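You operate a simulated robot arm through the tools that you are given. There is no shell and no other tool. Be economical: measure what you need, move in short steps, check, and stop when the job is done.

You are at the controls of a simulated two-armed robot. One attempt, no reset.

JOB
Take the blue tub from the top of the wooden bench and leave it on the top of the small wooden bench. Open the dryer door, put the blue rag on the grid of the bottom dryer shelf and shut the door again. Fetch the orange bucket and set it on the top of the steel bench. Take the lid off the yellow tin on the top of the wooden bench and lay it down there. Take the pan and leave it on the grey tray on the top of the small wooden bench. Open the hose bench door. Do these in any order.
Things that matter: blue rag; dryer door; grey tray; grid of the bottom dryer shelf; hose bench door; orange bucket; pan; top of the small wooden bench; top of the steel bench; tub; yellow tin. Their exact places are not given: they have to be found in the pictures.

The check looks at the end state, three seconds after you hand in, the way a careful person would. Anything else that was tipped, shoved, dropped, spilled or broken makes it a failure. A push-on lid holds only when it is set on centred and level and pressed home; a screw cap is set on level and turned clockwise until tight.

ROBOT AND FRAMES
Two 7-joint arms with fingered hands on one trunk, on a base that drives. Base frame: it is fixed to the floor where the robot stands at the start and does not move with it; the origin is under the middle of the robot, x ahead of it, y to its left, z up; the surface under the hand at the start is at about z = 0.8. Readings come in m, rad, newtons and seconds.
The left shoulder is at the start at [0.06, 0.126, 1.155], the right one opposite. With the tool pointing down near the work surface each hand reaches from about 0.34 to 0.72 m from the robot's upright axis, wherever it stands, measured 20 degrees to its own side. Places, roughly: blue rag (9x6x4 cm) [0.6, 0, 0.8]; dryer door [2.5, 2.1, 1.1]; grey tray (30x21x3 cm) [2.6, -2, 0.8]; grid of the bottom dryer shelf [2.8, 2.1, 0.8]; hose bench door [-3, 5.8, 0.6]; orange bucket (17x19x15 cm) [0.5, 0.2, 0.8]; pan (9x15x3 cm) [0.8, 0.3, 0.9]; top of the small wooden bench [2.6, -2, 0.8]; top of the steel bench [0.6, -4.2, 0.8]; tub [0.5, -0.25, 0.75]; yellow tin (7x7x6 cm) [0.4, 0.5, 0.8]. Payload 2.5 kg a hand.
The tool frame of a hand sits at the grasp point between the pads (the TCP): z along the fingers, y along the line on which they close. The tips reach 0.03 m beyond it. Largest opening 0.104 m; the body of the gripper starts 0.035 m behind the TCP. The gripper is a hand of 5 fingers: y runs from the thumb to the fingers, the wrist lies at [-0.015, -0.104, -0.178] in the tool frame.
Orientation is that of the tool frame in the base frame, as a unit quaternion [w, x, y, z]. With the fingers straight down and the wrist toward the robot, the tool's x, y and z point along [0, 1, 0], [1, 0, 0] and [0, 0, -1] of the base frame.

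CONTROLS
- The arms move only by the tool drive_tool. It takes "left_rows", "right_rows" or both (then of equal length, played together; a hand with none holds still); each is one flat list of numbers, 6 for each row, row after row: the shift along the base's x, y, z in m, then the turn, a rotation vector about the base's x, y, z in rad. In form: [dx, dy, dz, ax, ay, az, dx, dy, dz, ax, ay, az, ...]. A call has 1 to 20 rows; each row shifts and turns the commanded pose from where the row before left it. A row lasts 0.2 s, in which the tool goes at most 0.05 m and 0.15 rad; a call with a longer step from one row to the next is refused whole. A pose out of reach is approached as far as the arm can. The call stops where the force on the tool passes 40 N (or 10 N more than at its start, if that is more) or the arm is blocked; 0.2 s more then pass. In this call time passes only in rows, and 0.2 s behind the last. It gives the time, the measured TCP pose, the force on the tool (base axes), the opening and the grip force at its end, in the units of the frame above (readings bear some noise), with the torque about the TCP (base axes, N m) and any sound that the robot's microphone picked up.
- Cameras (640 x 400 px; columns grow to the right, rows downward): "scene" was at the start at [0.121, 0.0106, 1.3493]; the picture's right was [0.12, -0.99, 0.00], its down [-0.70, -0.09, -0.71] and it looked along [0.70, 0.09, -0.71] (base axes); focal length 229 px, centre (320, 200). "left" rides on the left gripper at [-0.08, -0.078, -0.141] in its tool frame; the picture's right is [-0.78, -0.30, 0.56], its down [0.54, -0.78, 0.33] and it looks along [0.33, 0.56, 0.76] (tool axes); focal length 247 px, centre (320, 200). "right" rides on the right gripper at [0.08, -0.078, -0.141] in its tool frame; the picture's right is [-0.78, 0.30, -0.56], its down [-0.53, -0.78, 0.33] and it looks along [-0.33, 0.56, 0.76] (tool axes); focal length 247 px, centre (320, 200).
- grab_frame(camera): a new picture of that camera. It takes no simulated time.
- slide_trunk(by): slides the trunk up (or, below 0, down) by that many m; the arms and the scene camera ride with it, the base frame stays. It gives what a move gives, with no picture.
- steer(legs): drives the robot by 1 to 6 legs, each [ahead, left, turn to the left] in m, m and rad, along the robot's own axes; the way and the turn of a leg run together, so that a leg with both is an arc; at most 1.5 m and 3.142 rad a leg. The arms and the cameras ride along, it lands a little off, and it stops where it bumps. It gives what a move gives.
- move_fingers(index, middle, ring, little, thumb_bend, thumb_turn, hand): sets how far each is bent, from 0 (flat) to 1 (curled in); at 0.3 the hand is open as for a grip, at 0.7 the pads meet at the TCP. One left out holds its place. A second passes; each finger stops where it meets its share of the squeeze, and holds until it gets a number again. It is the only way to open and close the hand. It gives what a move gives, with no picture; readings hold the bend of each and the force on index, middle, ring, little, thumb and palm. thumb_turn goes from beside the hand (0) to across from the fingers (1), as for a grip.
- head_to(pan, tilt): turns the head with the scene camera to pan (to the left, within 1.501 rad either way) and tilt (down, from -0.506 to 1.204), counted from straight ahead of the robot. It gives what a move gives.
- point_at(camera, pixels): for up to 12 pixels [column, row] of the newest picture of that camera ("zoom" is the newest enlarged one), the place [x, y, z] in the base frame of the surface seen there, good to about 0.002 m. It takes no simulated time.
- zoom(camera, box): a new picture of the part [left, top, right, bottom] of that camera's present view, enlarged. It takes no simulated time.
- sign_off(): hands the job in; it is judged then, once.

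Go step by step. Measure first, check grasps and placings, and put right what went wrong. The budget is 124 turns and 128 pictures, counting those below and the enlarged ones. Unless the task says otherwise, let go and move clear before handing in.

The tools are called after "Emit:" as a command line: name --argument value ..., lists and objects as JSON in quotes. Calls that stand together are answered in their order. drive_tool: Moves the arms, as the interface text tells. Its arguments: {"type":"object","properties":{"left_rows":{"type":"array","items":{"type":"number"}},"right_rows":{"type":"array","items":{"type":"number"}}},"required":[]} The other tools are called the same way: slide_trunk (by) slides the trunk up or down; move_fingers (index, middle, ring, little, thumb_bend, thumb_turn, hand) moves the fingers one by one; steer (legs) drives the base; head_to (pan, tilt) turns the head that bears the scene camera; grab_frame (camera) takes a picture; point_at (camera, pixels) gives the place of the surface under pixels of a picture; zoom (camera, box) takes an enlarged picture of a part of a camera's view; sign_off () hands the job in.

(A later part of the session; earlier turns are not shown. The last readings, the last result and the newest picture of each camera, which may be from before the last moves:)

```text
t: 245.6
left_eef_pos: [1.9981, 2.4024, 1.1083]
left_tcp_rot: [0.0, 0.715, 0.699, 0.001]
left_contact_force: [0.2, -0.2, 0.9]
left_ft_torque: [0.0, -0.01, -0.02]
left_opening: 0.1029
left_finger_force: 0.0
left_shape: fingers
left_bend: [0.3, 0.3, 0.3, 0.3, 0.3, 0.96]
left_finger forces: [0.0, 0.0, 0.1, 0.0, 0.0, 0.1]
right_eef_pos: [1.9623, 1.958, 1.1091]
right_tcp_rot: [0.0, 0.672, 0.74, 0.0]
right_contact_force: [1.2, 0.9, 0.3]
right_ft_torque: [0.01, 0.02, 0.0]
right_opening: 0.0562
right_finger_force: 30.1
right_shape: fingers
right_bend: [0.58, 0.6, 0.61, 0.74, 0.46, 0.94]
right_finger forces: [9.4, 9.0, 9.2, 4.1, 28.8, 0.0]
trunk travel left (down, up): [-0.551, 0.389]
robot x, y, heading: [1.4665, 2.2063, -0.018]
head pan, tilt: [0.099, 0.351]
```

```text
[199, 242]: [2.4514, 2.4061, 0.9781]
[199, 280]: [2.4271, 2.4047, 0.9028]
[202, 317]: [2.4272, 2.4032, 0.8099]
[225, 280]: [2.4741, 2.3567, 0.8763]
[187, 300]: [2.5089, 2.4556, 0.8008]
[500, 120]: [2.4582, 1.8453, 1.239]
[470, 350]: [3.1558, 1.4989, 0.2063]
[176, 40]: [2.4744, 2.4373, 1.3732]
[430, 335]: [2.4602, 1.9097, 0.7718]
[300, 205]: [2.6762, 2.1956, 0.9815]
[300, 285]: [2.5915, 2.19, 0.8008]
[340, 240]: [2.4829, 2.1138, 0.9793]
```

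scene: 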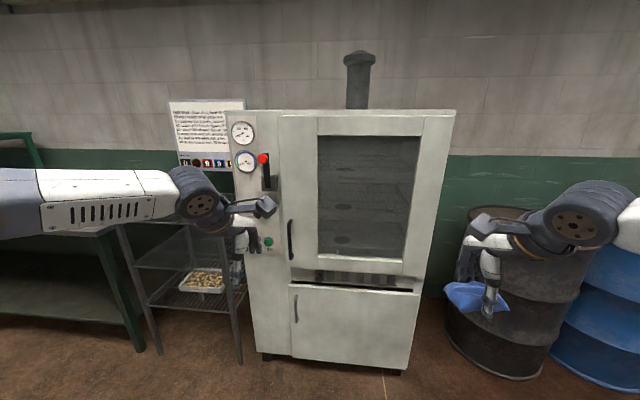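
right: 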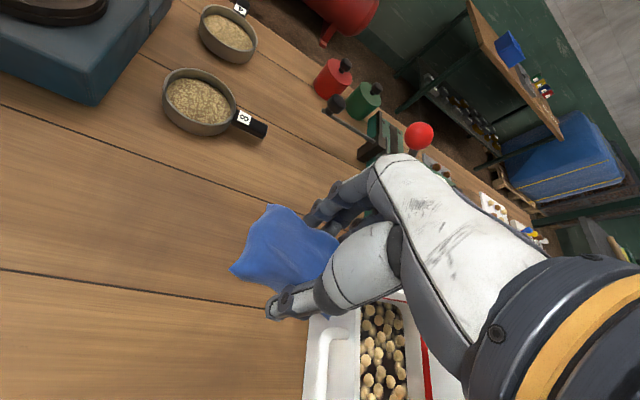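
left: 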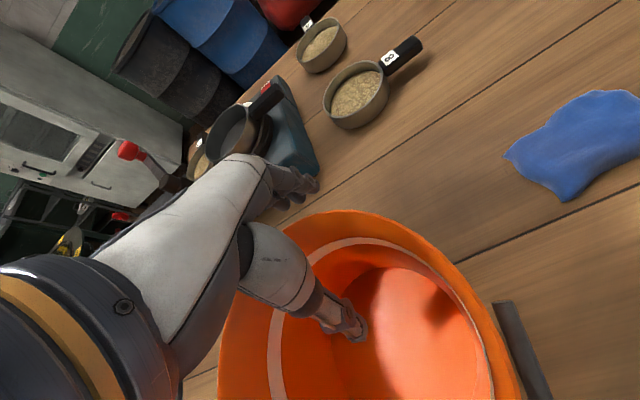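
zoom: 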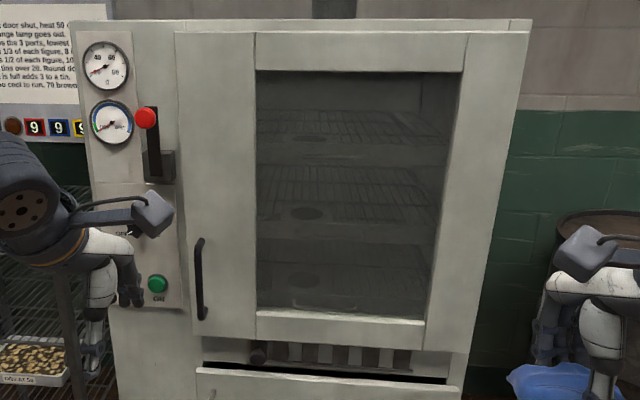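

The bar is at (2.43,2.404), spanning z 0.80–0.98. I'll turn the left hand so its fingers point forward, palm facing right, and lower it to z≈0.90.

Emit:
drive_tool --left_rows '[0, 0, -0.0139, -0.0806, -0.0806, 0.0806, 0, 0, -0.0139, -0.0806, -0.0806, 0.0806, 0, 0, -0.0139, -0.0806, -0.0806, 0.0806, 0, 0, -0.0139, -0.0806, -0.0806, 0.0806, 0, 0, -0.0139, -0.0806, -0.0806, 0.0806, 0, 0, -0.0139, -0.0806, -0.0806, 0.0806, 0, 0, -0.0139, -0.0806, -0.0806, 0.0806, 0, 0, -0.0139, -0.0806, -0.0806, 0.0806, 0, 0, -0.0139, -0.0806, -0.0806, 0.0806, 0, 0, -0.0139, -0.0806, -0.0806, 0.0806, 0, 0, -0.0139, -0.0806, -0.0806, 0.0806, 0, 0, -0.0139, -0.0806, -0.0806, 0.0806, 0, 0, -0.0139, -0.0806, -0.0806, 0.0806, 0, 0, -0.0139, -0.0806, -0.0806, 0.0806, 0, 0, -0.0139, -0.0806, -0.0806, 0.0806]'

Emit:
grab_frame --camera "scene"

```text
t: 248.8
left_eef_pos: [1.9135, 2.5653, 1.21]
left_tcp_rot: [0.705, 0.01, 0.709, 0.009]
left_contact_force: [-0.3, 0.6, -0.4]
left_ft_torque: [0.02, -0.03, 0.0]
left_opening: 0.1032
left_finger_force: 0.1
left_shape: fingers
left_bend: [0.3, 0.3, 0.3, 0.3, 0.3, 0.96]
left_finger forces: [0.1, 0.0, 0.0, 0.1, 0.0, 0.0]
left hand out of reach, approached as far as the arm can: row 9, 10, 11, 12, 13, 14, 15
right_eef_pos: [1.961, 1.959, 1.108]
right_tcp_rot: [0.0, 0.672, 0.74, 0.001]
right_contact_force: [-0.1, 0.5, -1.2]
right_ft_torque: [-0.02, -0.01, 0.0]
right_opening: 0.0559
right_finger_force: 30.3
right_shape: fingers
right_bend: [0.58, 0.6, 0.61, 0.74, 0.46, 0.94]
right_finger forces: [9.3, 8.9, 9.3, 4.2, 28.9, 0.1]
trunk travel left (down, up): [-0.551, 0.389]
robot x, y, heading: [1.4644, 2.2092, -0.022]
head pan, tilt: [0.099, 0.351]
```

```text
47 pictures are left
```

scene: 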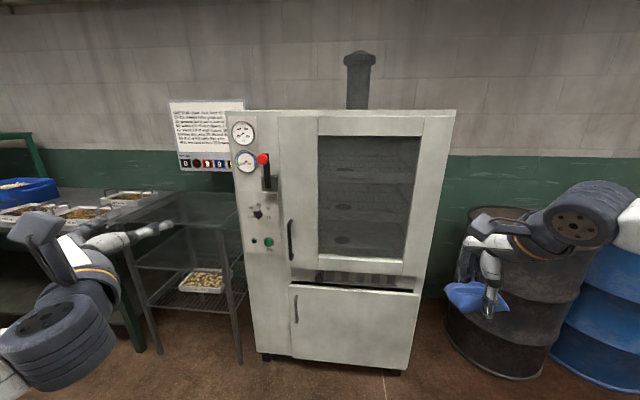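

The orientation is right, but this arm wants the hand higher and further out. I'll lower the trunk instead, tuck the right hand up and back, and use the base to line up with the bar.

Emit:
drive_tool --right_rows '[-0.03, -0.01, 0.03, 0, 0, 0, -0.03, -0.01, 0.03, 0, 0, 0, -0.03, -0.01, 0.03, 0, 0, 0, -0.02, 0, 0.04, 0, 0, 0]'

Emit:
slide_trunk --by -0.31

Emit:
steer --legs '[[0.37, -0.16, 0.02]]'

Emit:
head_to --pan 0.5 --tilt 0.3

Emit:
grab_frame --camera "scene"

Emit:
grab_frame --camera "left"

```text
t: 249.8
left_eef_pos: [1.9133, 2.5645, 1.2113]
left_tcp_rot: [0.703, 0.011, 0.711, 0.009]
left_contact_force: [-0.4, 0.5, 0.1]
left_ft_torque: [-0.03, 0.02, -0.02]
left_opening: 0.1032
left_finger_force: 0.1
left_shape: fingers
left_bend: [0.3, 0.3, 0.3, 0.3, 0.3, 0.96]
left_finger forces: [0.1, 0.0, 0.1, 0.0, 0.1, 0.1]
right_eef_pos: [1.8597, 1.9286, 1.1632]
right_tcp_rot: [-0.08, 0.67, 0.736, -0.058]
right_contact_force: [0.6, -0.4, -0.8]
right_ft_torque: [0.0, -0.03, 0.0]
right_opening: 0.0562
right_finger_force: 30.7
right_shape: fingers
right_bend: [0.59, 0.61, 0.61, 0.74, 0.46, 0.94]
right_finger forces: [9.5, 9.1, 9.4, 4.1, 28.9, 0.0]
trunk travel left (down, up): [-0.551, 0.389]
robot x, y, heading: [1.4701, 2.2074, -0.027]
head pan, tilt: [0.099, 0.351]
stopped in row 4 (right hand): the arm was blocked; the commanded pose is now the measured one
```

```text
t: 252.9
left_eef_pos: [1.915, 2.5643, 0.9023]
left_tcp_rot: [0.702, 0.011, 0.712, 0.009]
left_contact_force: [0.6, -0.7, -0.3]
left_ft_torque: [0.02, 0.02, 0.01]
left_opening: 0.1032
left_finger_force: 0.2
left_shape: fingers
left_bend: [0.3, 0.3, 0.3, 0.3, 0.3, 0.96]
left_finger forces: [0.1, 0.1, 0.1, 0.0, 0.0, 0.0]
right_eef_pos: [1.8605, 1.9275, 0.8543]
right_tcp_rot: [-0.078, 0.67, 0.736, -0.056]
right_contact_force: [-0.3, -0.8, 0.0]
right_ft_torque: [-0.01, -0.03, 0.01]
right_opening: 0.0562
right_finger_force: 30.1
right_shape: fingers
right_bend: [0.59, 0.61, 0.61, 0.74, 0.46, 0.94]
right_finger forces: [9.5, 9.0, 9.3, 4.0, 28.8, 0.1]
trunk travel left (down, up): [-0.241, 0.699]
robot x, y, heading: [1.4692, 2.208, -0.023]
head pan, tilt: [0.099, 0.351]
```

```text
t: 255.4
left_eef_pos: [2.2736, 2.4103, 0.901]
left_tcp_rot: [0.703, 0.002, 0.711, 0.018]
left_contact_force: [-0.4, 0.1, -0.3]
left_ft_torque: [-0.02, 0.01, -0.01]
left_opening: 0.1033
left_finger_force: 0.1
left_shape: fingers
left_bend: [0.3, 0.3, 0.3, 0.3, 0.3, 0.96]
left_finger forces: [0.0, 0.1, 0.0, 0.0, 0.1, 0.1]
right_eef_pos: [2.2347, 1.7734, 0.8546]
right_tcp_rot: [-0.076, 0.661, 0.744, -0.056]
right_contact_force: [-0.2, -0.4, -0.9]
right_ft_torque: [-0.03, -0.02, 0.01]
right_opening: 0.0563
right_finger_force: 30.6
right_shape: fingers
right_bend: [0.59, 0.61, 0.61, 0.74, 0.46, 0.94]
right_finger forces: [9.3, 8.9, 9.1, 4.1, 28.5, 0.1]
trunk travel left (down, up): [-0.241, 0.699]
robot x, y, heading: [1.8345, 2.0467, 0.0]
head pan, tilt: [0.099, 0.351]
```

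```text
t: 256.3
left_eef_pos: [2.2745, 2.4108, 0.9018]
left_tcp_rot: [0.704, 0.002, 0.71, 0.017]
left_contact_force: [0.1, -0.3, 0.0]
left_ft_torque: [-0.03, 0.0, 0.0]
left_opening: 0.103
left_finger_force: 0.1
left_shape: fingers
left_bend: [0.3, 0.3, 0.3, 0.3, 0.3, 0.96]
left_finger forces: [0.0, 0.0, 0.1, 0.1, 0.1, 0.1]
right_eef_pos: [2.2349, 1.7744, 0.8537]
right_tcp_rot: [-0.079, 0.662, 0.743, -0.058]
right_contact_force: [0.2, -0.2, 0.4]
right_ft_torque: [-0.04, -0.03, 0.03]
right_opening: 0.0563
right_finger_force: 29.9
right_shape: fingers
right_bend: [0.59, 0.61, 0.61, 0.74, 0.46, 0.94]
right_finger forces: [9.4, 8.8, 9.2, 4.1, 28.8, 0.0]
trunk travel left (down, up): [-0.241, 0.699]
robot x, y, heading: [1.8318, 2.0411, -0.003]
head pan, tilt: [0.499, 0.3]
```

```text
46 pictures are left
```

scene: 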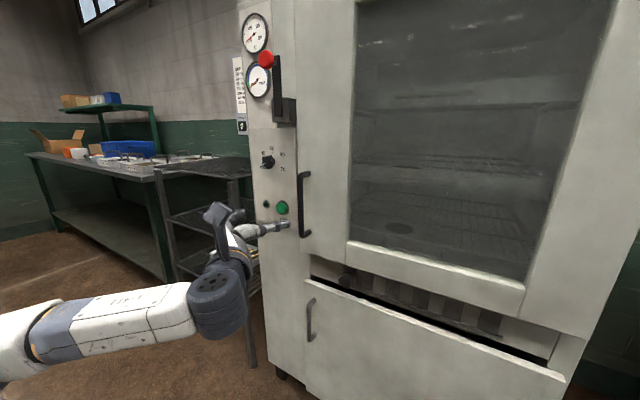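

```text
45 pictures are left
```

left: 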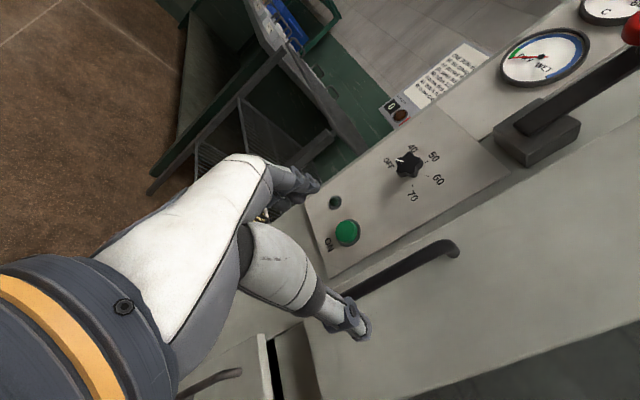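

The bar lies between thumb and fingers. The green button is close to the finger side, so I'll check its position before advancing.

Emit:
point_at --camera "left" --pixels '[[347, 230], [335, 202], [410, 165], [400, 268], [450, 247], [370, 290], [315, 185]]'

```text
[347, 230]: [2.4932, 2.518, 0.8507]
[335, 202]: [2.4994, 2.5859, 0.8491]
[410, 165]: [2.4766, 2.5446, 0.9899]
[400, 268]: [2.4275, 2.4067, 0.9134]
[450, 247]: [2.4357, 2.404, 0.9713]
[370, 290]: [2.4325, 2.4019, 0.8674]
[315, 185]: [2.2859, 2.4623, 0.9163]
```

The button (y 2.518) is clear of the fingers (y 2.462). I'll advance 0.15 and check where the hand lands.

Emit:
steer --legs '[[0.15, 0, 0]]'

Emit:
grab_frame --camera "left"

```text
t: 257.7
left_eef_pos: [2.4255, 2.4106, 0.902]
left_tcp_rot: [0.703, 0.004, 0.711, 0.017]
left_contact_force: [0.8, -0.2, -0.2]
left_ft_torque: [0.01, 0.01, 0.01]
left_opening: 0.1031
left_finger_force: 0.1
left_shape: fingers
left_bend: [0.3, 0.3, 0.3, 0.3, 0.3, 0.96]
left_finger forces: [0.1, 0.0, 0.1, 0.1, 0.0, 0.0]
right_eef_pos: [2.3859, 1.7736, 0.8537]
right_tcp_rot: [-0.08, 0.662, 0.743, -0.057]
right_contact_force: [-0.4, 0.1, -0.6]
right_ft_torque: [-0.02, -0.01, 0.01]
right_opening: 0.0559
right_finger_force: 30.4
right_shape: fingers
right_bend: [0.59, 0.61, 0.61, 0.74, 0.46, 0.94]
right_finger forces: [9.4, 9.0, 9.3, 4.1, 28.7, 0.0]
trunk travel left (down, up): [-0.241, 0.699]
robot x, y, heading: [1.9854, 2.0439, -0.003]
head pan, tilt: [0.499, 0.3]
```

```text
44 pictures are left
```

left: 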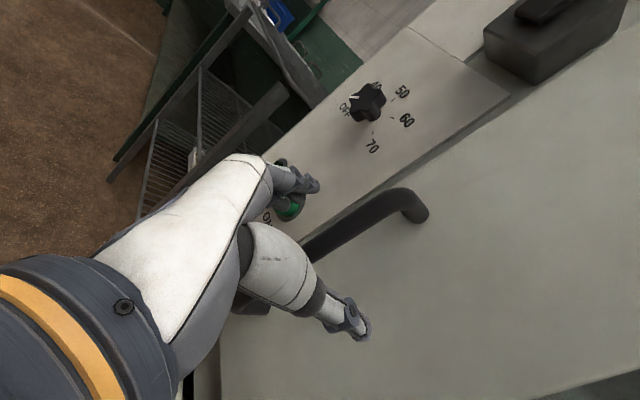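

The hand is in place around the bar. I'll close on it.

Emit:
move_fingers --hand "left" --index 0.75 --middle 0.75 --ring 0.75 --little 0.75 --thumb_bend 0.72

Emit:
drive_tool --left_rows '[-0.01, 0, 0, 0, 0, 0, -0.01, 0, 0, 0, 0, 0, -0.015, -0.001, 0, 0, 0, 0, -0.015, -0.001, 0, 0, 0, 0]'

Emit:
grab_frame --camera "left"

```text
t: 258.7
left_eef_pos: [2.4258, 2.4119, 0.9007]
left_tcp_rot: [0.703, 0.001, 0.711, 0.018]
left_contact_force: [0.3, 10.3, -0.9]
left_ft_torque: [0.51, 0.03, 0.08]
left_opening: 0.0
left_finger_force: 13.0
left_shape: fingers
left_bend: [0.75, 0.74, 0.74, 0.74, 0.68, 1.0]
left_finger forces: [2.6, 2.5, 4.9, 9.3, 6.7, 0.1]
right_eef_pos: [2.3854, 1.7737, 0.8549]
right_tcp_rot: [-0.078, 0.662, 0.743, -0.058]
right_contact_force: [-0.7, 0.5, -0.6]
right_ft_torque: [0.02, -0.01, 0.0]
right_opening: 0.0561
right_finger_force: 30.7
right_shape: fingers
right_bend: [0.59, 0.61, 0.61, 0.74, 0.46, 0.94]
right_finger forces: [9.4, 8.9, 9.1, 4.1, 28.6, 0.0]
trunk travel left (down, up): [-0.241, 0.699]
robot x, y, heading: [1.9862, 2.0425, -0.002]
head pan, tilt: [0.499, 0.3]
```

```text
t: 259.7
left_eef_pos: [2.4042, 2.4147, 0.905]
left_tcp_rot: [0.702, 0.006, 0.712, 0.014]
left_contact_force: [0.0, -8.0, -11.6]
left_ft_torque: [0.26, -0.04, -0.06]
left_opening: 0.0022
left_finger_force: 9.8
left_shape: fingers
left_bend: [0.75, 0.74, 0.74, 0.74, 0.66, 1.0]
left_finger forces: [1.0, 1.1, 2.4, 2.5, 12.8, 0.0]
left hand out of reach, approached as far as the arm can: row 3, 4
right_eef_pos: [2.3864, 1.7727, 0.8528]
right_tcp_rot: [-0.08, 0.662, 0.743, -0.058]
right_contact_force: [0.2, 0.6, 0.3]
right_ft_torque: [-0.01, -0.01, -0.03]
right_opening: 0.0561
right_finger_force: 29.7
right_shape: fingers
right_bend: [0.59, 0.61, 0.61, 0.74, 0.46, 0.94]
right_finger forces: [9.3, 8.9, 9.2, 4.1, 28.6, 0.1]
trunk travel left (down, up): [-0.241, 0.699]
robot x, y, heading: [1.9828, 2.0447, -0.002]
head pan, tilt: [0.499, 0.3]
```

```text
43 pictures are left
```

left: 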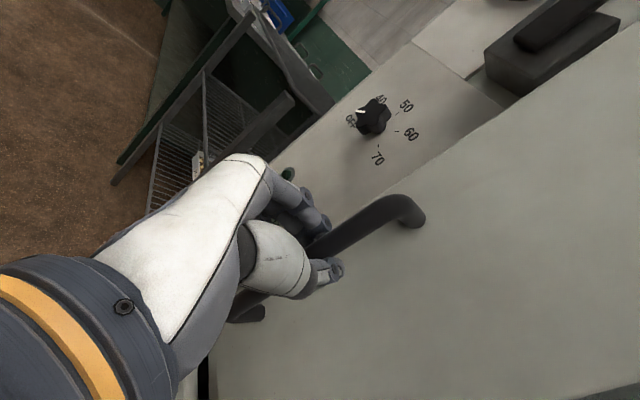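

The door is yielding easily, with the bar still in the grip and almost no pull force. The arm is at its limit, so I'll pull with the base along the arc.

Emit:
steer --legs '[[-0.1, -0.015, 0], [-0.1, -0.04, 0]]'

Emit:
grab_frame --camera "scene"

```text
t: 261.6
left_eef_pos: [2.2034, 2.362, 0.9065]
left_tcp_rot: [0.703, 0.004, 0.711, 0.017]
left_contact_force: [5.4, -11.6, -6.8]
left_ft_torque: [0.16, 0.02, 0.08]
left_opening: 0.0057
left_finger_force: 7.9
left_shape: fingers
left_bend: [0.75, 0.75, 0.75, 0.75, 0.62, 1.0]
left_finger forces: [0.0, 0.1, 1.1, 0.7, 14.0, 0.1]
right_eef_pos: [2.1857, 1.7167, 0.8529]
right_tcp_rot: [-0.08, 0.662, 0.743, -0.058]
right_contact_force: [0.1, 0.6, -0.5]
right_ft_torque: [0.0, -0.02, -0.01]
right_opening: 0.0559
right_finger_force: 30.1
right_shape: fingers
right_bend: [0.59, 0.61, 0.61, 0.74, 0.46, 0.94]
right_finger forces: [9.4, 8.9, 9.2, 4.1, 28.6, 0.1]
trunk travel left (down, up): [-0.241, 0.699]
robot x, y, heading: [1.7888, 1.9895, -0.005]
head pan, tilt: [0.499, 0.3]
```

```text
42 pictures are left
```

scene: 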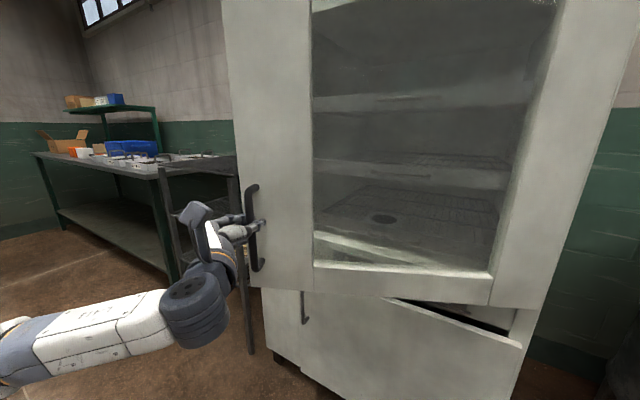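

The door is about 22° open. I'll continue along the arc to about 45°.

Emit:
steer --legs '[[-0.09, -0.055, 0], [-0.075, -0.08, 0]]'

Emit:
grab_frame --camera "scene"

```text
t: 263.6
left_eef_pos: [2.0376, 2.2303, 0.9067]
left_tcp_rot: [0.704, 0.003, 0.71, 0.017]
left_contact_force: [-1.4, 1.8, -3.7]
left_ft_torque: [0.35, 0.07, 0.01]
left_opening: 0.0003
left_finger_force: 6.7
left_shape: fingers
left_bend: [0.75, 0.75, 0.75, 0.74, 0.67, 1.0]
left_finger forces: [0.0, 0.0, 1.0, 6.1, 6.0, 0.0]
right_eef_pos: [2.0194, 1.5842, 0.8538]
right_tcp_rot: [-0.079, 0.662, 0.743, -0.057]
right_contact_force: [-0.1, 0.0, -1.4]
right_ft_torque: [-0.03, 0.01, 0.01]
right_opening: 0.0562
right_finger_force: 29.8
right_shape: fingers
right_bend: [0.59, 0.61, 0.61, 0.74, 0.46, 0.94]
right_finger forces: [9.4, 8.9, 9.2, 4.1, 28.6, 0.0]
trunk travel left (down, up): [-0.241, 0.699]
robot x, y, heading: [1.6206, 1.855, -0.007]
head pan, tilt: [0.499, 0.3]
```

```text
41 pictures are left
```

scene: 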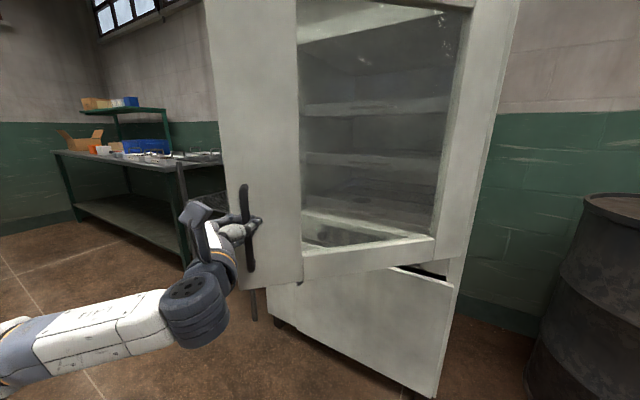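

The door is about 45° open. I'll release the handle, back out, and move left so I can swing the door wide from its inner side.

Emit:
move_fingers --hand "left" --index 0.3 --middle 0.3 --ring 0.3 --little 0.3 --thumb_bend 0.3

Emit:
steer --legs '[[-0.2, 0, 0], [0, 0.75, 0]]'

Emit:
head_to --pan -0.3 --tilt 0.4

Emit:
grab_frame --camera "scene"

```text
t: 264.6
left_eef_pos: [2.0381, 2.2295, 0.9072]
left_tcp_rot: [0.703, 0.003, 0.711, 0.016]
left_contact_force: [-0.1, 0.5, -0.6]
left_ft_torque: [0.0, -0.01, 0.0]
left_opening: 0.1031
left_finger_force: 0.0
left_shape: fingers
left_bend: [0.3, 0.3, 0.3, 0.3, 0.3, 0.96]
left_finger forces: [0.0, 0.1, 0.0, 0.0, 0.0, 0.0]
right_eef_pos: [2.0197, 1.5847, 0.8532]
right_tcp_rot: [-0.08, 0.662, 0.743, -0.057]
right_contact_force: [-1.0, -0.5, -1.4]
right_ft_torque: [-0.03, 0.01, 0.01]
right_opening: 0.0561
right_finger_force: 30.2
right_shape: fingers
right_bend: [0.59, 0.61, 0.61, 0.74, 0.46, 0.94]
right_finger forces: [9.4, 8.9, 9.3, 4.1, 28.7, 0.0]
trunk travel left (down, up): [-0.241, 0.699]
robot x, y, heading: [1.6217, 1.8579, -0.004]
head pan, tilt: [0.499, 0.3]
```

```text
t: 269.8
left_eef_pos: [1.837, 2.9714, 0.9079]
left_tcp_rot: [0.704, 0.003, 0.71, 0.017]
left_contact_force: [-0.8, -0.1, -0.5]
left_ft_torque: [0.02, -0.01, 0.0]
left_opening: 0.1032
left_finger_force: 0.1
left_shape: fingers
left_bend: [0.3, 0.3, 0.3, 0.3, 0.3, 0.96]
left_finger forces: [0.0, 0.1, 0.0, 0.0, 0.0, 0.0]
right_eef_pos: [1.8167, 2.3284, 0.8539]
right_tcp_rot: [-0.079, 0.663, 0.743, -0.058]
right_contact_force: [0.5, 0.8, 0.2]
right_ft_torque: [-0.02, -0.04, 0.04]
right_opening: 0.0562
right_finger_force: 30.0
right_shape: fingers
right_bend: [0.59, 0.61, 0.61, 0.74, 0.46, 0.94]
right_finger forces: [9.4, 8.9, 9.3, 4.1, 28.4, 0.1]
trunk travel left (down, up): [-0.241, 0.699]
robot x, y, heading: [1.4193, 2.5991, -0.004]
head pan, tilt: [0.499, 0.3]
```

```text
t: 270.9
left_eef_pos: [1.8347, 2.9708, 0.9079]
left_tcp_rot: [0.704, 0.004, 0.71, 0.016]
left_contact_force: [-0.3, 0.2, -0.3]
left_ft_torque: [0.0, -0.01, 0.03]
left_opening: 0.1031
left_finger_force: 0.1
left_shape: fingers
left_bend: [0.3, 0.3, 0.3, 0.3, 0.3, 0.96]
left_finger forces: [0.0, 0.0, 0.0, 0.0, 0.0, 0.0]
right_eef_pos: [1.8178, 2.3265, 0.8533]
right_tcp_rot: [-0.079, 0.663, 0.742, -0.057]
right_contact_force: [-0.5, 0.2, 0.0]
right_ft_torque: [0.04, -0.03, 0.03]
right_opening: 0.0558
right_finger_force: 29.7
right_shape: fingers
right_bend: [0.59, 0.61, 0.61, 0.74, 0.46, 0.94]
right_finger forces: [9.4, 8.9, 9.2, 4.0, 28.2, 0.0]
trunk travel left (down, up): [-0.241, 0.699]
robot x, y, heading: [1.4168, 2.5986, -0.004]
head pan, tilt: [-0.3, 0.4]
```

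```text
40 pictures are left
```

scene: 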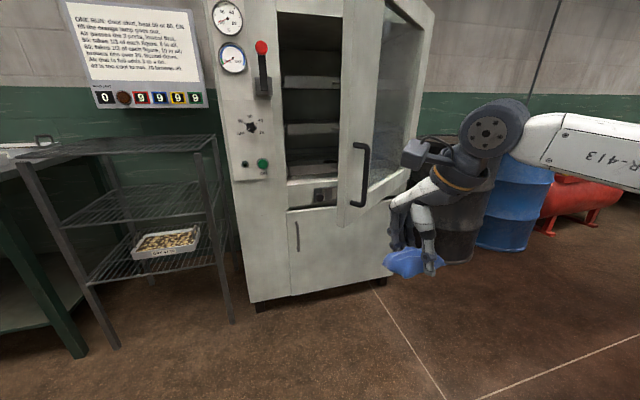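

The door stays open at about 50°. I'll measure the door edge, the rack on the left and the interior bottom grid.

Emit:
point_at --camera "scene" --pixels '[[340, 200], [345, 100], [230, 318], [115, 340], [205, 150], [315, 168], [310, 178], [313, 128], [300, 176], [425, 100]]'

Emit:
zoom --camera "scene" --box '[210, 0, 450, 220]'

```text
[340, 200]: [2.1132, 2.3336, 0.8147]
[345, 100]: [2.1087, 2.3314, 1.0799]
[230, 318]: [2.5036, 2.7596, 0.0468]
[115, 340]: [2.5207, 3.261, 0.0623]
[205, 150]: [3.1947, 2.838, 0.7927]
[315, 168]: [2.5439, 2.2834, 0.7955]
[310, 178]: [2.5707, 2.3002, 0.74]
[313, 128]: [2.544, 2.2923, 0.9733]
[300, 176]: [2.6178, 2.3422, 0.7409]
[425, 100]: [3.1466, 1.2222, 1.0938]
```

```text
1.82 times, centred on (330, 110) of scene
```

zoom: 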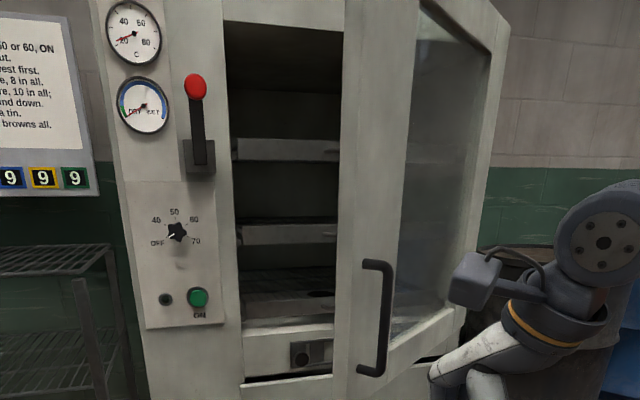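

The right arm's forearm would foul the door edge, while the left arm in its normal downward pose can push from inside. I'll turn the left hand back down and shift the rag hand aside.

Emit:
drive_tool --left_rows '[0.005, -0.011, -0.005, 0.0806, 0.0806, -0.0806, 0.005, -0.011, -0.005, 0.0806, 0.0806, -0.0806, 0.005, -0.011, -0.005, 0.0806, 0.0806, -0.0806, 0.005, -0.011, -0.005, 0.0806, 0.0806, -0.0806, 0.005, -0.011, -0.005, 0.0806, 0.0806, -0.0806, 0.005, -0.011, -0.005, 0.0806, 0.0806, -0.0806, 0.005, -0.011, -0.005, 0.0806, 0.0806, -0.0806, 0.005, -0.011, -0.005, 0.0806, 0.0806, -0.0806, 0.005, -0.011, -0.005, 0.0806, 0.0806, -0.0806, 0.005, -0.011, -0.005, 0.0806, 0.0806, -0.0806, 0.005, -0.011, -0.005, 0.0806, 0.0806, -0.0806, 0.005, -0.011, -0.005, 0.0806, 0.0806, -0.0806, 0.005, -0.011, -0.005, 0.0806, 0.0806, -0.0806, 0.005, -0.011, -0.005, 0.0806, 0.0806, -0.0806, 0.005, -0.011, -0.005, 0.0806, 0.0806, -0.0806]' --right_rows '[0, -0.01, 0, 0, 0, 0, 0, -0.01, 0, 0, 0, 0, 0, -0.01, 0, 0, 0, 0, 0, -0.01, 0, 0, 0, 0, 0, -0.01, 0, 0, 0, 0, 0, -0.01, 0, 0, 0, 0, 0, -0.01, 0, 0, 0, 0, 0, -0.01, 0, 0, 0, 0, 0, -0.01, 0, 0, 0, 0, 0, -0.01, 0, 0, 0, 0, 0, -0.01, 0, 0, 0, 0, 0, -0.01, 0, 0, 0, 0, 0, -0.01, 0, 0, 0, 0, 0, -0.01, 0, 0, 0, 0, 0, -0.01, 0, 0, 0, 0]'

Emit:
slide_trunk --by 0.12

```text
t: 274.1
left_eef_pos: [1.912, 2.8057, 0.8317]
left_tcp_rot: [0.002, 0.718, 0.696, 0.009]
left_contact_force: [0.2, 0.1, -0.2]
left_ft_torque: [-0.04, -0.04, 0.0]
left_opening: 0.103
left_finger_force: 0.0
left_shape: fingers
left_bend: [0.3, 0.3, 0.3, 0.3, 0.3, 0.96]
left_finger forces: [0.0, 0.1, 0.0, 0.0, 0.0, 0.0]
right_eef_pos: [1.8123, 2.2157, 0.8504]
right_tcp_rot: [-0.079, 0.66, 0.744, -0.059]
right_contact_force: [0.1, 0.4, -1.0]
right_ft_torque: [-0.02, 0.02, -0.01]
right_opening: 0.0561
right_finger_force: 29.5
right_shape: fingers
right_bend: [0.59, 0.61, 0.62, 0.74, 0.46, 0.94]
right_finger forces: [9.3, 8.8, 9.2, 4.2, 28.2, 0.0]
right hand out of reach, approached as far as the arm can: row 11, 12, 13, 14, 15
trunk travel left (down, up): [-0.241, 0.699]
robot x, y, heading: [1.4189, 2.5995, -0.003]
head pan, tilt: [-0.3, 0.4]
```

```text
t: 275.6
left_eef_pos: [1.9132, 2.8073, 0.9518]
left_tcp_rot: [0.003, 0.717, 0.697, 0.009]
left_contact_force: [-0.1, 0.6, -0.4]
left_ft_torque: [-0.03, 0.03, -0.02]
left_opening: 0.1032
left_finger_force: 0.1
left_shape: fingers
left_bend: [0.3, 0.3, 0.3, 0.3, 0.3, 0.96]
left_finger forces: [0.0, 0.0, 0.0, 0.0, 0.0, 0.0]
right_eef_pos: [1.8117, 2.2146, 0.9708]
right_tcp_rot: [-0.078, 0.66, 0.745, -0.059]
right_contact_force: [-0.7, 0.5, 0.4]
right_ft_torque: [0.04, 0.02, 0.01]
right_opening: 0.0561
right_finger_force: 29.8
right_shape: fingers
right_bend: [0.59, 0.61, 0.62, 0.74, 0.46, 0.94]
right_finger forces: [9.2, 8.8, 9.2, 4.1, 28.2, 0.0]
trunk travel left (down, up): [-0.361, 0.579]
robot x, y, heading: [1.4193, 2.5973, -0.002]
head pan, tilt: [-0.3, 0.4]
```

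Now I'll move the left hand past the door edge on its inner side, then sweep the door open with a back-and-right arc.

Emit:
steer --legs '[[0, -0.3, 0], [0.29, 0, 0]]'

Emit:
steer --legs '[[-0.05, -0.2, 0], [-0.1, -0.17, 0]]'

Emit:
head_to --pan 0.0 --tilt 0.5

Emit:
grab_frame --camera "scene"

```text
t: 279.3
left_eef_pos: [2.1978, 2.5006, 0.9501]
left_tcp_rot: [0.002, 0.719, 0.695, 0.01]
left_contact_force: [-0.2, 0.1, 0.0]
left_ft_torque: [0.01, 0.01, 0.0]
left_opening: 0.1029
left_finger_force: 0.1
left_shape: fingers
left_bend: [0.3, 0.3, 0.3, 0.3, 0.3, 0.96]
left_finger forces: [0.0, 0.1, 0.0, 0.1, 0.0, 0.0]
right_eef_pos: [2.0956, 1.9103, 0.9714]
right_tcp_rot: [-0.079, 0.662, 0.743, -0.058]
right_contact_force: [-0.5, -0.3, 0.3]
right_ft_torque: [0.0, 0.02, 0.02]
right_opening: 0.0558
right_finger_force: 30.2
right_shape: fingers
right_bend: [0.59, 0.61, 0.62, 0.74, 0.46, 0.94]
right_finger forces: [9.2, 8.8, 9.1, 4.2, 28.1, 0.1]
trunk travel left (down, up): [-0.361, 0.579]
robot x, y, heading: [1.7016, 2.2958, -0.006]
head pan, tilt: [-0.3, 0.4]
```

```text
t: 280.8
left_eef_pos: [2.1537, 2.3404, 0.9509]
left_tcp_rot: [0.0, 0.717, 0.697, 0.01]
left_contact_force: [0.3, 0.0, -0.6]
left_ft_torque: [-0.02, 0.02, 0.01]
left_opening: 0.1032
left_finger_force: 0.1
left_shape: fingers
left_bend: [0.3, 0.3, 0.3, 0.3, 0.3, 0.96]
left_finger forces: [0.0, 0.0, 0.0, 0.0, 0.1, 0.0]
right_eef_pos: [2.0526, 1.7475, 0.971]
right_tcp_rot: [-0.079, 0.663, 0.742, -0.059]
right_contact_force: [0.2, -0.1, -0.7]
right_ft_torque: [-0.04, 0.01, 0.01]
right_opening: 0.0561
right_finger_force: 29.8
right_shape: fingers
right_bend: [0.59, 0.61, 0.62, 0.74, 0.46, 0.94]
right_finger forces: [9.4, 8.8, 9.1, 4.1, 28.2, 0.1]
trunk travel left (down, up): [-0.361, 0.579]
robot x, y, heading: [1.6602, 2.1358, -0.006]
head pan, tilt: [-0.3, 0.4]
stopped in leg 1: the force on the tool passed its limit at 73 N (the readings are from after the stop); the commanded pose is now the measured one
```

```text
t: 281.6
left_eef_pos: [2.1531, 2.3411, 0.9518]
left_tcp_rot: [0.0, 0.716, 0.698, 0.01]
left_contact_force: [-0.3, 0.6, -0.2]
left_ft_torque: [0.01, -0.04, 0.01]
left_opening: 0.1036
left_finger_force: 0.0
left_shape: fingers
left_bend: [0.3, 0.3, 0.3, 0.3, 0.3, 0.96]
left_finger forces: [0.0, 0.0, 0.0, 0.0, 0.0, 0.0]
right_eef_pos: [2.0511, 1.7467, 0.9714]
right_tcp_rot: [-0.079, 0.663, 0.742, -0.058]
right_contact_force: [-0.6, 0.4, 0.1]
right_ft_torque: [-0.01, -0.05, 0.02]
right_opening: 0.0557
right_finger_force: 29.6
right_shape: fingers
right_bend: [0.59, 0.61, 0.62, 0.74, 0.46, 0.94]
right_finger forces: [9.3, 8.8, 9.1, 4.1, 28.1, 0.1]
trunk travel left (down, up): [-0.361, 0.579]
robot x, y, heading: [1.6615, 2.1312, -0.008]
head pan, tilt: [0.0, 0.499]
```

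```text
38 pictures are left
```

scene: 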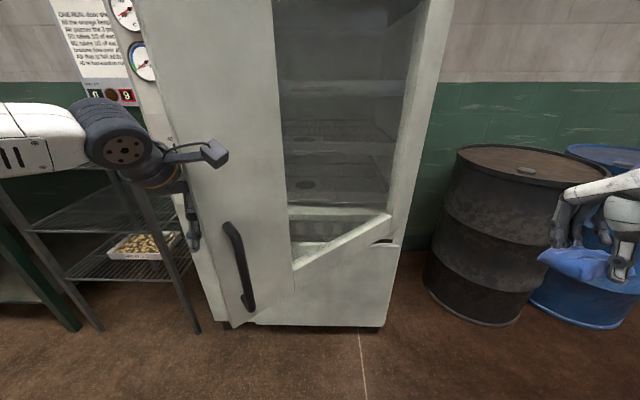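

The hand met the door edge and the base stopped on the force spike. I'll push with gentler arm moves instead.

Emit:
drive_tool --left_rows '[0, -0.008, 0, 0, 0, 0, -0.003, -0.012, 0, 0, 0, 0, -0.006, -0.015, 0, 0, 0, 0, -0.008, -0.015, 0, 0, 0, 0, -0.008, -0.015, 0, 0, 0, 0, -0.01, -0.015, 0, 0, 0, 0, -0.01, -0.015, 0, 0, 0, 0, -0.01, -0.015, 0, 0, 0, 0]'

Emit:
grab_frame --camera "scene"

```text
t: 283.4
left_eef_pos: [2.0984, 2.232, 0.9503]
left_tcp_rot: [0.0, 0.716, 0.698, 0.01]
left_contact_force: [0.0, 0.7, 0.5]
left_ft_torque: [0.02, -0.01, 0.0]
left_opening: 0.1031
left_finger_force: 0.0
left_shape: fingers
left_bend: [0.3, 0.3, 0.3, 0.3, 0.3, 0.96]
left_finger forces: [0.0, 0.0, 0.0, 0.1, 0.0, 0.0]
right_eef_pos: [2.0519, 1.7469, 0.9698]
right_tcp_rot: [-0.08, 0.663, 0.742, -0.057]
right_contact_force: [0.9, 0.0, -0.5]
right_ft_torque: [-0.01, 0.02, -0.01]
right_opening: 0.0558
right_finger_force: 30.0
right_shape: fingers
right_bend: [0.59, 0.61, 0.62, 0.74, 0.46, 0.94]
right_finger forces: [9.4, 8.8, 9.1, 4.1, 28.2, 0.1]
trunk travel left (down, up): [-0.361, 0.579]
robot x, y, heading: [1.6602, 2.1293, -0.009]
head pan, tilt: [0.0, 0.499]
```

```text
37 pictures are left
```

scene: 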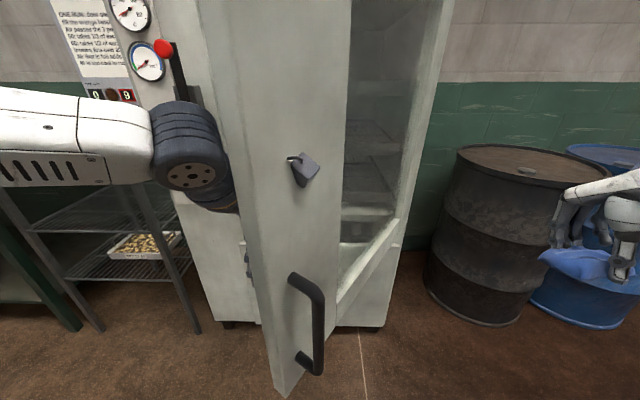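

The door is opening smoothly, about 55° now. I'll swing the hand back left, reposition the base, and push again in the same way.

Emit:
drive_tool --left_rows '[0.006, 0.03, 0, 0, 0, 0, 0.006, 0.045, 0, 0, 0, 0, 0.006, 0.045, 0, 0, 0, 0, 0.006, 0.045, 0, 0, 0, 0, 0.006, 0.045, 0, 0, 0, 0, 0, 0.045, 0, 0, 0, 0, 0, 0.045, 0, 0, 0, 0]'

Emit:
steer --legs '[[-0.08, -0.28, 0]]'

Emit:
drive_tool --left_rows '[0, -0.015, 0, 0, 0, 0, 0, -0.02, 0, 0, 0, 0, 0, -0.02, 0, 0, 0, 0, 0, -0.02, 0, 0, 0, 0, 0, -0.02, 0, 0, 0, 0, -0.003, -0.02, 0, 0, 0, 0, -0.003, -0.02, 0, 0, 0, 0, -0.003, -0.02, 0, 0, 0, 0, -0.003, -0.02, 0, 0, 0, 0, -0.003, -0.02, 0, 0, 0, 0, -0.003, -0.02, 0, 0, 0, 0, -0.003, -0.02, 0, 0, 0, 0, -0.003, -0.02, 0, 0, 0, 0, 0, -0.02, 0, 0, 0, 0, 0, -0.02, 0, 0, 0, 0]'

Emit:
grab_frame --camera "scene"

```text
t: 284.9
left_eef_pos: [2.1287, 2.5314, 0.9511]
left_tcp_rot: [0.0, 0.716, 0.698, 0.01]
left_contact_force: [-0.1, 0.8, 0.5]
left_ft_torque: [-0.02, 0.0, 0.01]
left_opening: 0.1035
left_finger_force: 0.2
left_shape: fingers
left_bend: [0.3, 0.3, 0.3, 0.3, 0.3, 0.96]
left_finger forces: [0.1, 0.1, 0.0, 0.0, 0.1, 0.1]
right_eef_pos: [2.052, 1.7469, 0.9706]
right_tcp_rot: [-0.079, 0.663, 0.742, -0.059]
right_contact_force: [0.5, -0.2, -0.8]
right_ft_torque: [-0.02, -0.03, 0.01]
right_opening: 0.0558
right_finger_force: 29.5
right_shape: fingers
right_bend: [0.59, 0.61, 0.62, 0.74, 0.46, 0.94]
right_finger forces: [9.5, 8.8, 9.1, 4.1, 28.1, 0.0]
trunk travel left (down, up): [-0.361, 0.579]
robot x, y, heading: [1.6613, 2.1311, -0.006]
head pan, tilt: [0.0, 0.499]
```

```text
t: 286.9
left_eef_pos: [2.0441, 2.2566, 0.9504]
left_tcp_rot: [0.0, 0.716, 0.698, 0.01]
left_contact_force: [0.4, -0.1, 0.0]
left_ft_torque: [0.04, -0.01, -0.02]
left_opening: 0.1033
left_finger_force: 0.1
left_shape: fingers
left_bend: [0.3, 0.3, 0.3, 0.3, 0.3, 0.96]
left_finger forces: [0.1, 0.1, 0.0, 0.0, 0.0, 0.0]
right_eef_pos: [1.9679, 1.4723, 0.9711]
right_tcp_rot: [-0.079, 0.662, 0.743, -0.058]
right_contact_force: [0.5, 0.7, -0.3]
right_ft_torque: [-0.04, -0.05, 0.03]
right_opening: 0.0559
right_finger_force: 29.6
right_shape: fingers
right_bend: [0.59, 0.61, 0.62, 0.74, 0.46, 0.94]
right_finger forces: [9.4, 8.9, 9.1, 4.2, 28.2, 0.0]
trunk travel left (down, up): [-0.361, 0.579]
robot x, y, heading: [1.5789, 1.8573, -0.004]
head pan, tilt: [0.0, 0.499]
```

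```text
t: 290.1
left_eef_pos: [2.0201, 1.959, 0.9505]
left_tcp_rot: [0.001, 0.716, 0.698, 0.009]
left_contact_force: [0.2, -0.5, -0.4]
left_ft_torque: [0.0, 0.01, -0.01]
left_opening: 0.1032
left_finger_force: 0.1
left_shape: fingers
left_bend: [0.3, 0.3, 0.3, 0.3, 0.3, 0.96]
left_finger forces: [0.0, 0.0, 0.1, 0.0, 0.0, 0.1]
right_eef_pos: [1.9665, 1.4707, 0.9718]
right_tcp_rot: [-0.078, 0.663, 0.742, -0.058]
right_contact_force: [0.3, 0.4, -1.3]
right_ft_torque: [0.01, -0.04, 0.05]
right_opening: 0.0561
right_finger_force: 29.5
right_shape: fingers
right_bend: [0.59, 0.61, 0.62, 0.74, 0.46, 0.94]
right_finger forces: [9.4, 8.8, 9.0, 4.2, 27.9, 0.0]
trunk travel left (down, up): [-0.361, 0.579]
robot x, y, heading: [1.5787, 1.859, -0.002]
head pan, tilt: [0.0, 0.499]
```

```text
36 pictures are left
```

scene: 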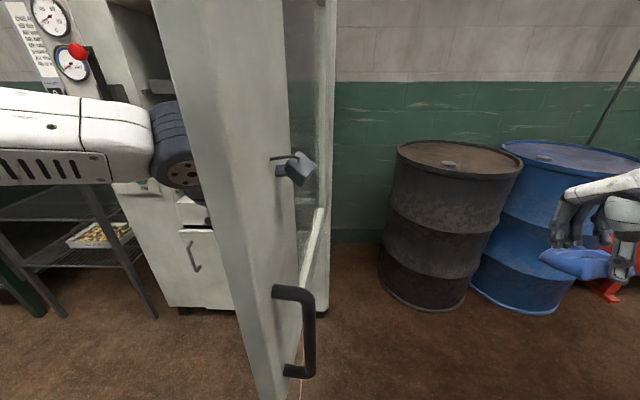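

The door is now about 80° open. I'll retreat around its tip to the left and face the opening.

Emit:
drive_tool --left_rows '[0, 0.03, 0, 0, 0, 0, 0, 0.04, 0, 0, 0, 0, 0, 0.04, 0, 0, 0, 0]'

Emit:
steer --legs '[[-0.36, 0, 0], [0, 0.56, 0], [0.2, 0, 0]]'

Emit:
drive_tool --right_rows '[0.025, 0.02, -0.01, 0, -0.13, 0, 0.025, 0.02, -0.01, 0, -0.13, 0, 0.025, 0.02, -0.01, 0, -0.13, 0, 0.025, 0.02, -0.01, 0, -0.13, 0, 0.025, 0.02, -0.01, 0, -0.13, 0, 0.025, 0.02, -0.01, 0, -0.13, 0]'

Emit:
head_to --pan -0.2 --tilt 0.4

Emit:
grab_frame --camera "scene"

```text
t: 290.9
left_eef_pos: [2.0196, 2.07, 0.9508]
left_tcp_rot: [0.0, 0.717, 0.697, 0.009]
left_contact_force: [-0.1, -0.2, -0.7]
left_ft_torque: [-0.03, 0.03, 0.03]
left_opening: 0.1031
left_finger_force: 0.1
left_shape: fingers
left_bend: [0.3, 0.3, 0.3, 0.3, 0.3, 0.96]
left_finger forces: [0.0, 0.0, 0.0, 0.1, 0.0, 0.0]
right_eef_pos: [1.9681, 1.4717, 0.9716]
right_tcp_rot: [-0.079, 0.663, 0.742, -0.059]
right_contact_force: [-0.4, -0.8, -0.6]
right_ft_torque: [0.0, -0.02, 0.01]
right_opening: 0.0559
right_finger_force: 29.6
right_shape: fingers
right_bend: [0.59, 0.61, 0.62, 0.74, 0.46, 0.94]
right_finger forces: [9.3, 8.8, 9.0, 4.2, 28.0, 0.0]
trunk travel left (down, up): [-0.361, 0.579]
robot x, y, heading: [1.5778, 1.8557, -0.008]
head pan, tilt: [0.0, 0.499]
```

```text
t: 297.3
left_eef_pos: [1.8728, 2.6316, 0.9516]
left_tcp_rot: [0.0, 0.72, 0.694, 0.01]
left_contact_force: [0.6, 0.6, 0.0]
left_ft_torque: [-0.03, -0.01, 0.02]
left_opening: 0.1029
left_finger_force: 0.0
left_shape: fingers
left_bend: [0.3, 0.3, 0.3, 0.3, 0.3, 0.96]
left_finger forces: [0.0, 0.0, 0.0, 0.0, 0.0, 0.0]
right_eef_pos: [1.8159, 2.0346, 0.9704]
right_tcp_rot: [-0.079, 0.666, 0.74, -0.058]
right_contact_force: [0.1, -0.5, -0.6]
right_ft_torque: [-0.01, 0.0, -0.02]
right_opening: 0.056
right_finger_force: 30.0
right_shape: fingers
right_bend: [0.59, 0.61, 0.62, 0.74, 0.46, 0.94]
right_finger forces: [9.3, 8.9, 9.1, 4.2, 27.9, 0.0]
trunk travel left (down, up): [-0.361, 0.579]
robot x, y, heading: [1.4272, 2.4241, -0.015]
head pan, tilt: [0.0, 0.499]
```

```text
t: 298.7
left_eef_pos: [1.8742, 2.6318, 0.9521]
left_tcp_rot: [0.001, 0.719, 0.695, 0.01]
left_contact_force: [-0.4, 0.1, -0.2]
left_ft_torque: [0.03, -0.02, -0.01]
left_opening: 0.103
left_finger_force: 0.1
left_shape: fingers
left_bend: [0.3, 0.3, 0.3, 0.3, 0.3, 0.96]
left_finger forces: [0.0, 0.0, 0.0, 0.0, 0.1, 0.0]
right_eef_pos: [1.9651, 2.1526, 0.9115]
right_tcp_rot: [0.207, 0.637, 0.715, 0.2]
right_contact_force: [0.2, 0.2, -0.8]
right_ft_torque: [0.05, 0.06, -0.01]
right_opening: 0.0557
right_finger_force: 28.7
right_shape: fingers
right_bend: [0.59, 0.61, 0.62, 0.75, 0.46, 0.94]
right_finger forces: [9.2, 8.6, 8.8, 4.2, 27.3, 0.1]
trunk travel left (down, up): [-0.361, 0.579]
robot x, y, heading: [1.4265, 2.4239, -0.021]
head pan, tilt: [0.0, 0.499]
```

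```text
t: 299.4
left_eef_pos: [1.8733, 2.6315, 0.9522]
left_tcp_rot: [0.0, 0.72, 0.694, 0.01]
left_contact_force: [-0.4, 0.1, 0.4]
left_ft_torque: [0.02, -0.01, 0.0]
left_opening: 0.1031
left_finger_force: 0.2
left_shape: fingers
left_bend: [0.3, 0.3, 0.3, 0.3, 0.3, 0.96]
left_finger forces: [0.0, 0.0, 0.1, 0.1, 0.1, 0.1]
right_eef_pos: [1.9658, 2.1526, 0.9099]
right_tcp_rot: [0.208, 0.638, 0.714, 0.2]
right_contact_force: [0.4, 0.7, -0.7]
right_ft_torque: [-0.03, 0.04, 0.01]
right_opening: 0.0556
right_finger_force: 29.0
right_shape: fingers
right_bend: [0.59, 0.61, 0.62, 0.75, 0.46, 0.94]
right_finger forces: [9.2, 8.6, 8.8, 4.2, 27.3, 0.1]
trunk travel left (down, up): [-0.361, 0.579]
robot x, y, heading: [1.4279, 2.4247, -0.015]
head pan, tilt: [-0.201, 0.4]
```

```text
35 pictures are left
```

scene: 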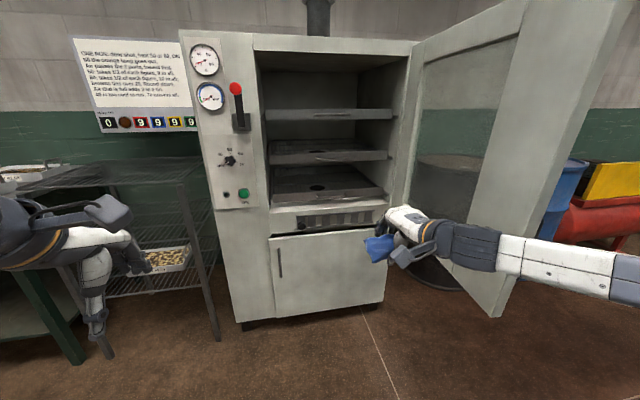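

The opening and bottom grid are clearly visible, but the right forearm lies across the door tip. I'll measure the tip, the forearm and the grid.

Emit:
point_at --camera "scene" --pixels '[[500, 300], [545, 150], [430, 180], [470, 240], [550, 255], [630, 275], [320, 180], [290, 185], [350, 185], [320, 200], [320, 155], [380, 245]]'

Emit:
zoom --camera "scene" --box '[250, 90, 450, 280]'

```text
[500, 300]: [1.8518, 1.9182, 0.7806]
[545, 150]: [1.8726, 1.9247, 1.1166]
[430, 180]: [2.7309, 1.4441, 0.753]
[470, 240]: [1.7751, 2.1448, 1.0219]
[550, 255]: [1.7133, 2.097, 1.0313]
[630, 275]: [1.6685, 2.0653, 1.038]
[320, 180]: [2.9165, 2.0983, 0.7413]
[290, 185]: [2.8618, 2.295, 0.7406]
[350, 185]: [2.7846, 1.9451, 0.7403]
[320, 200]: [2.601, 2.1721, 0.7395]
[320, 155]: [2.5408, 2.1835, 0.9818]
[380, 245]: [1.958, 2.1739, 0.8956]
```

```text
2.11 times, centred on (350, 185) of scene
```

zoom: 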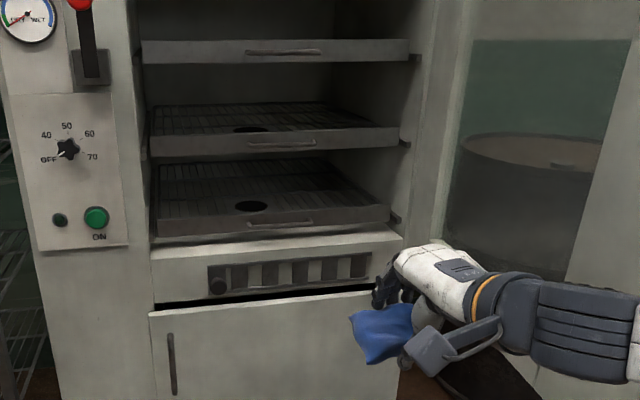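

The forearm clears the door by about 10 cm. Next I need the grid height; the earlier points likely saw through the mesh, so I'll sample the lip and wires.

Emit:
point_at --camera "zoom" --pixels '[[270, 212], [270, 222], [270, 232], [230, 185], [233, 190], [300, 180], [305, 195], [320, 205], [280, 165], [200, 200], [250, 207], [385, 210]]'

Emit:
zoom --camera "scene" --box '[290, 155, 390, 215]'

```text
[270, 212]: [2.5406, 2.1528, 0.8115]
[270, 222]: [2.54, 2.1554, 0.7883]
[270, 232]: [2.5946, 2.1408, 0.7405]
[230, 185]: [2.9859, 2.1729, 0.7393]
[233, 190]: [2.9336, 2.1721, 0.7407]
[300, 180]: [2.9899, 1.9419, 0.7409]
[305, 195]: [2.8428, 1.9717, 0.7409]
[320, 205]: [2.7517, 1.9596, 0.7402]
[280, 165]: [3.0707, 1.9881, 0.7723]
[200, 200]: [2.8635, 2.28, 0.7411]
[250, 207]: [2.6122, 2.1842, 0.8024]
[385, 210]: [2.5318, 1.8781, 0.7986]
```

```text
6.40 times, centred on (340, 185) of scene
```

zoom: 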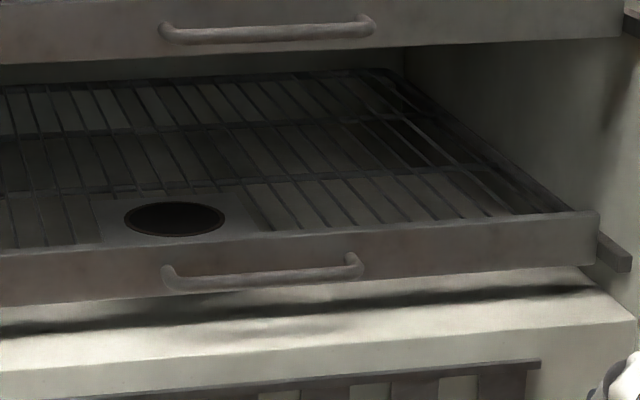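

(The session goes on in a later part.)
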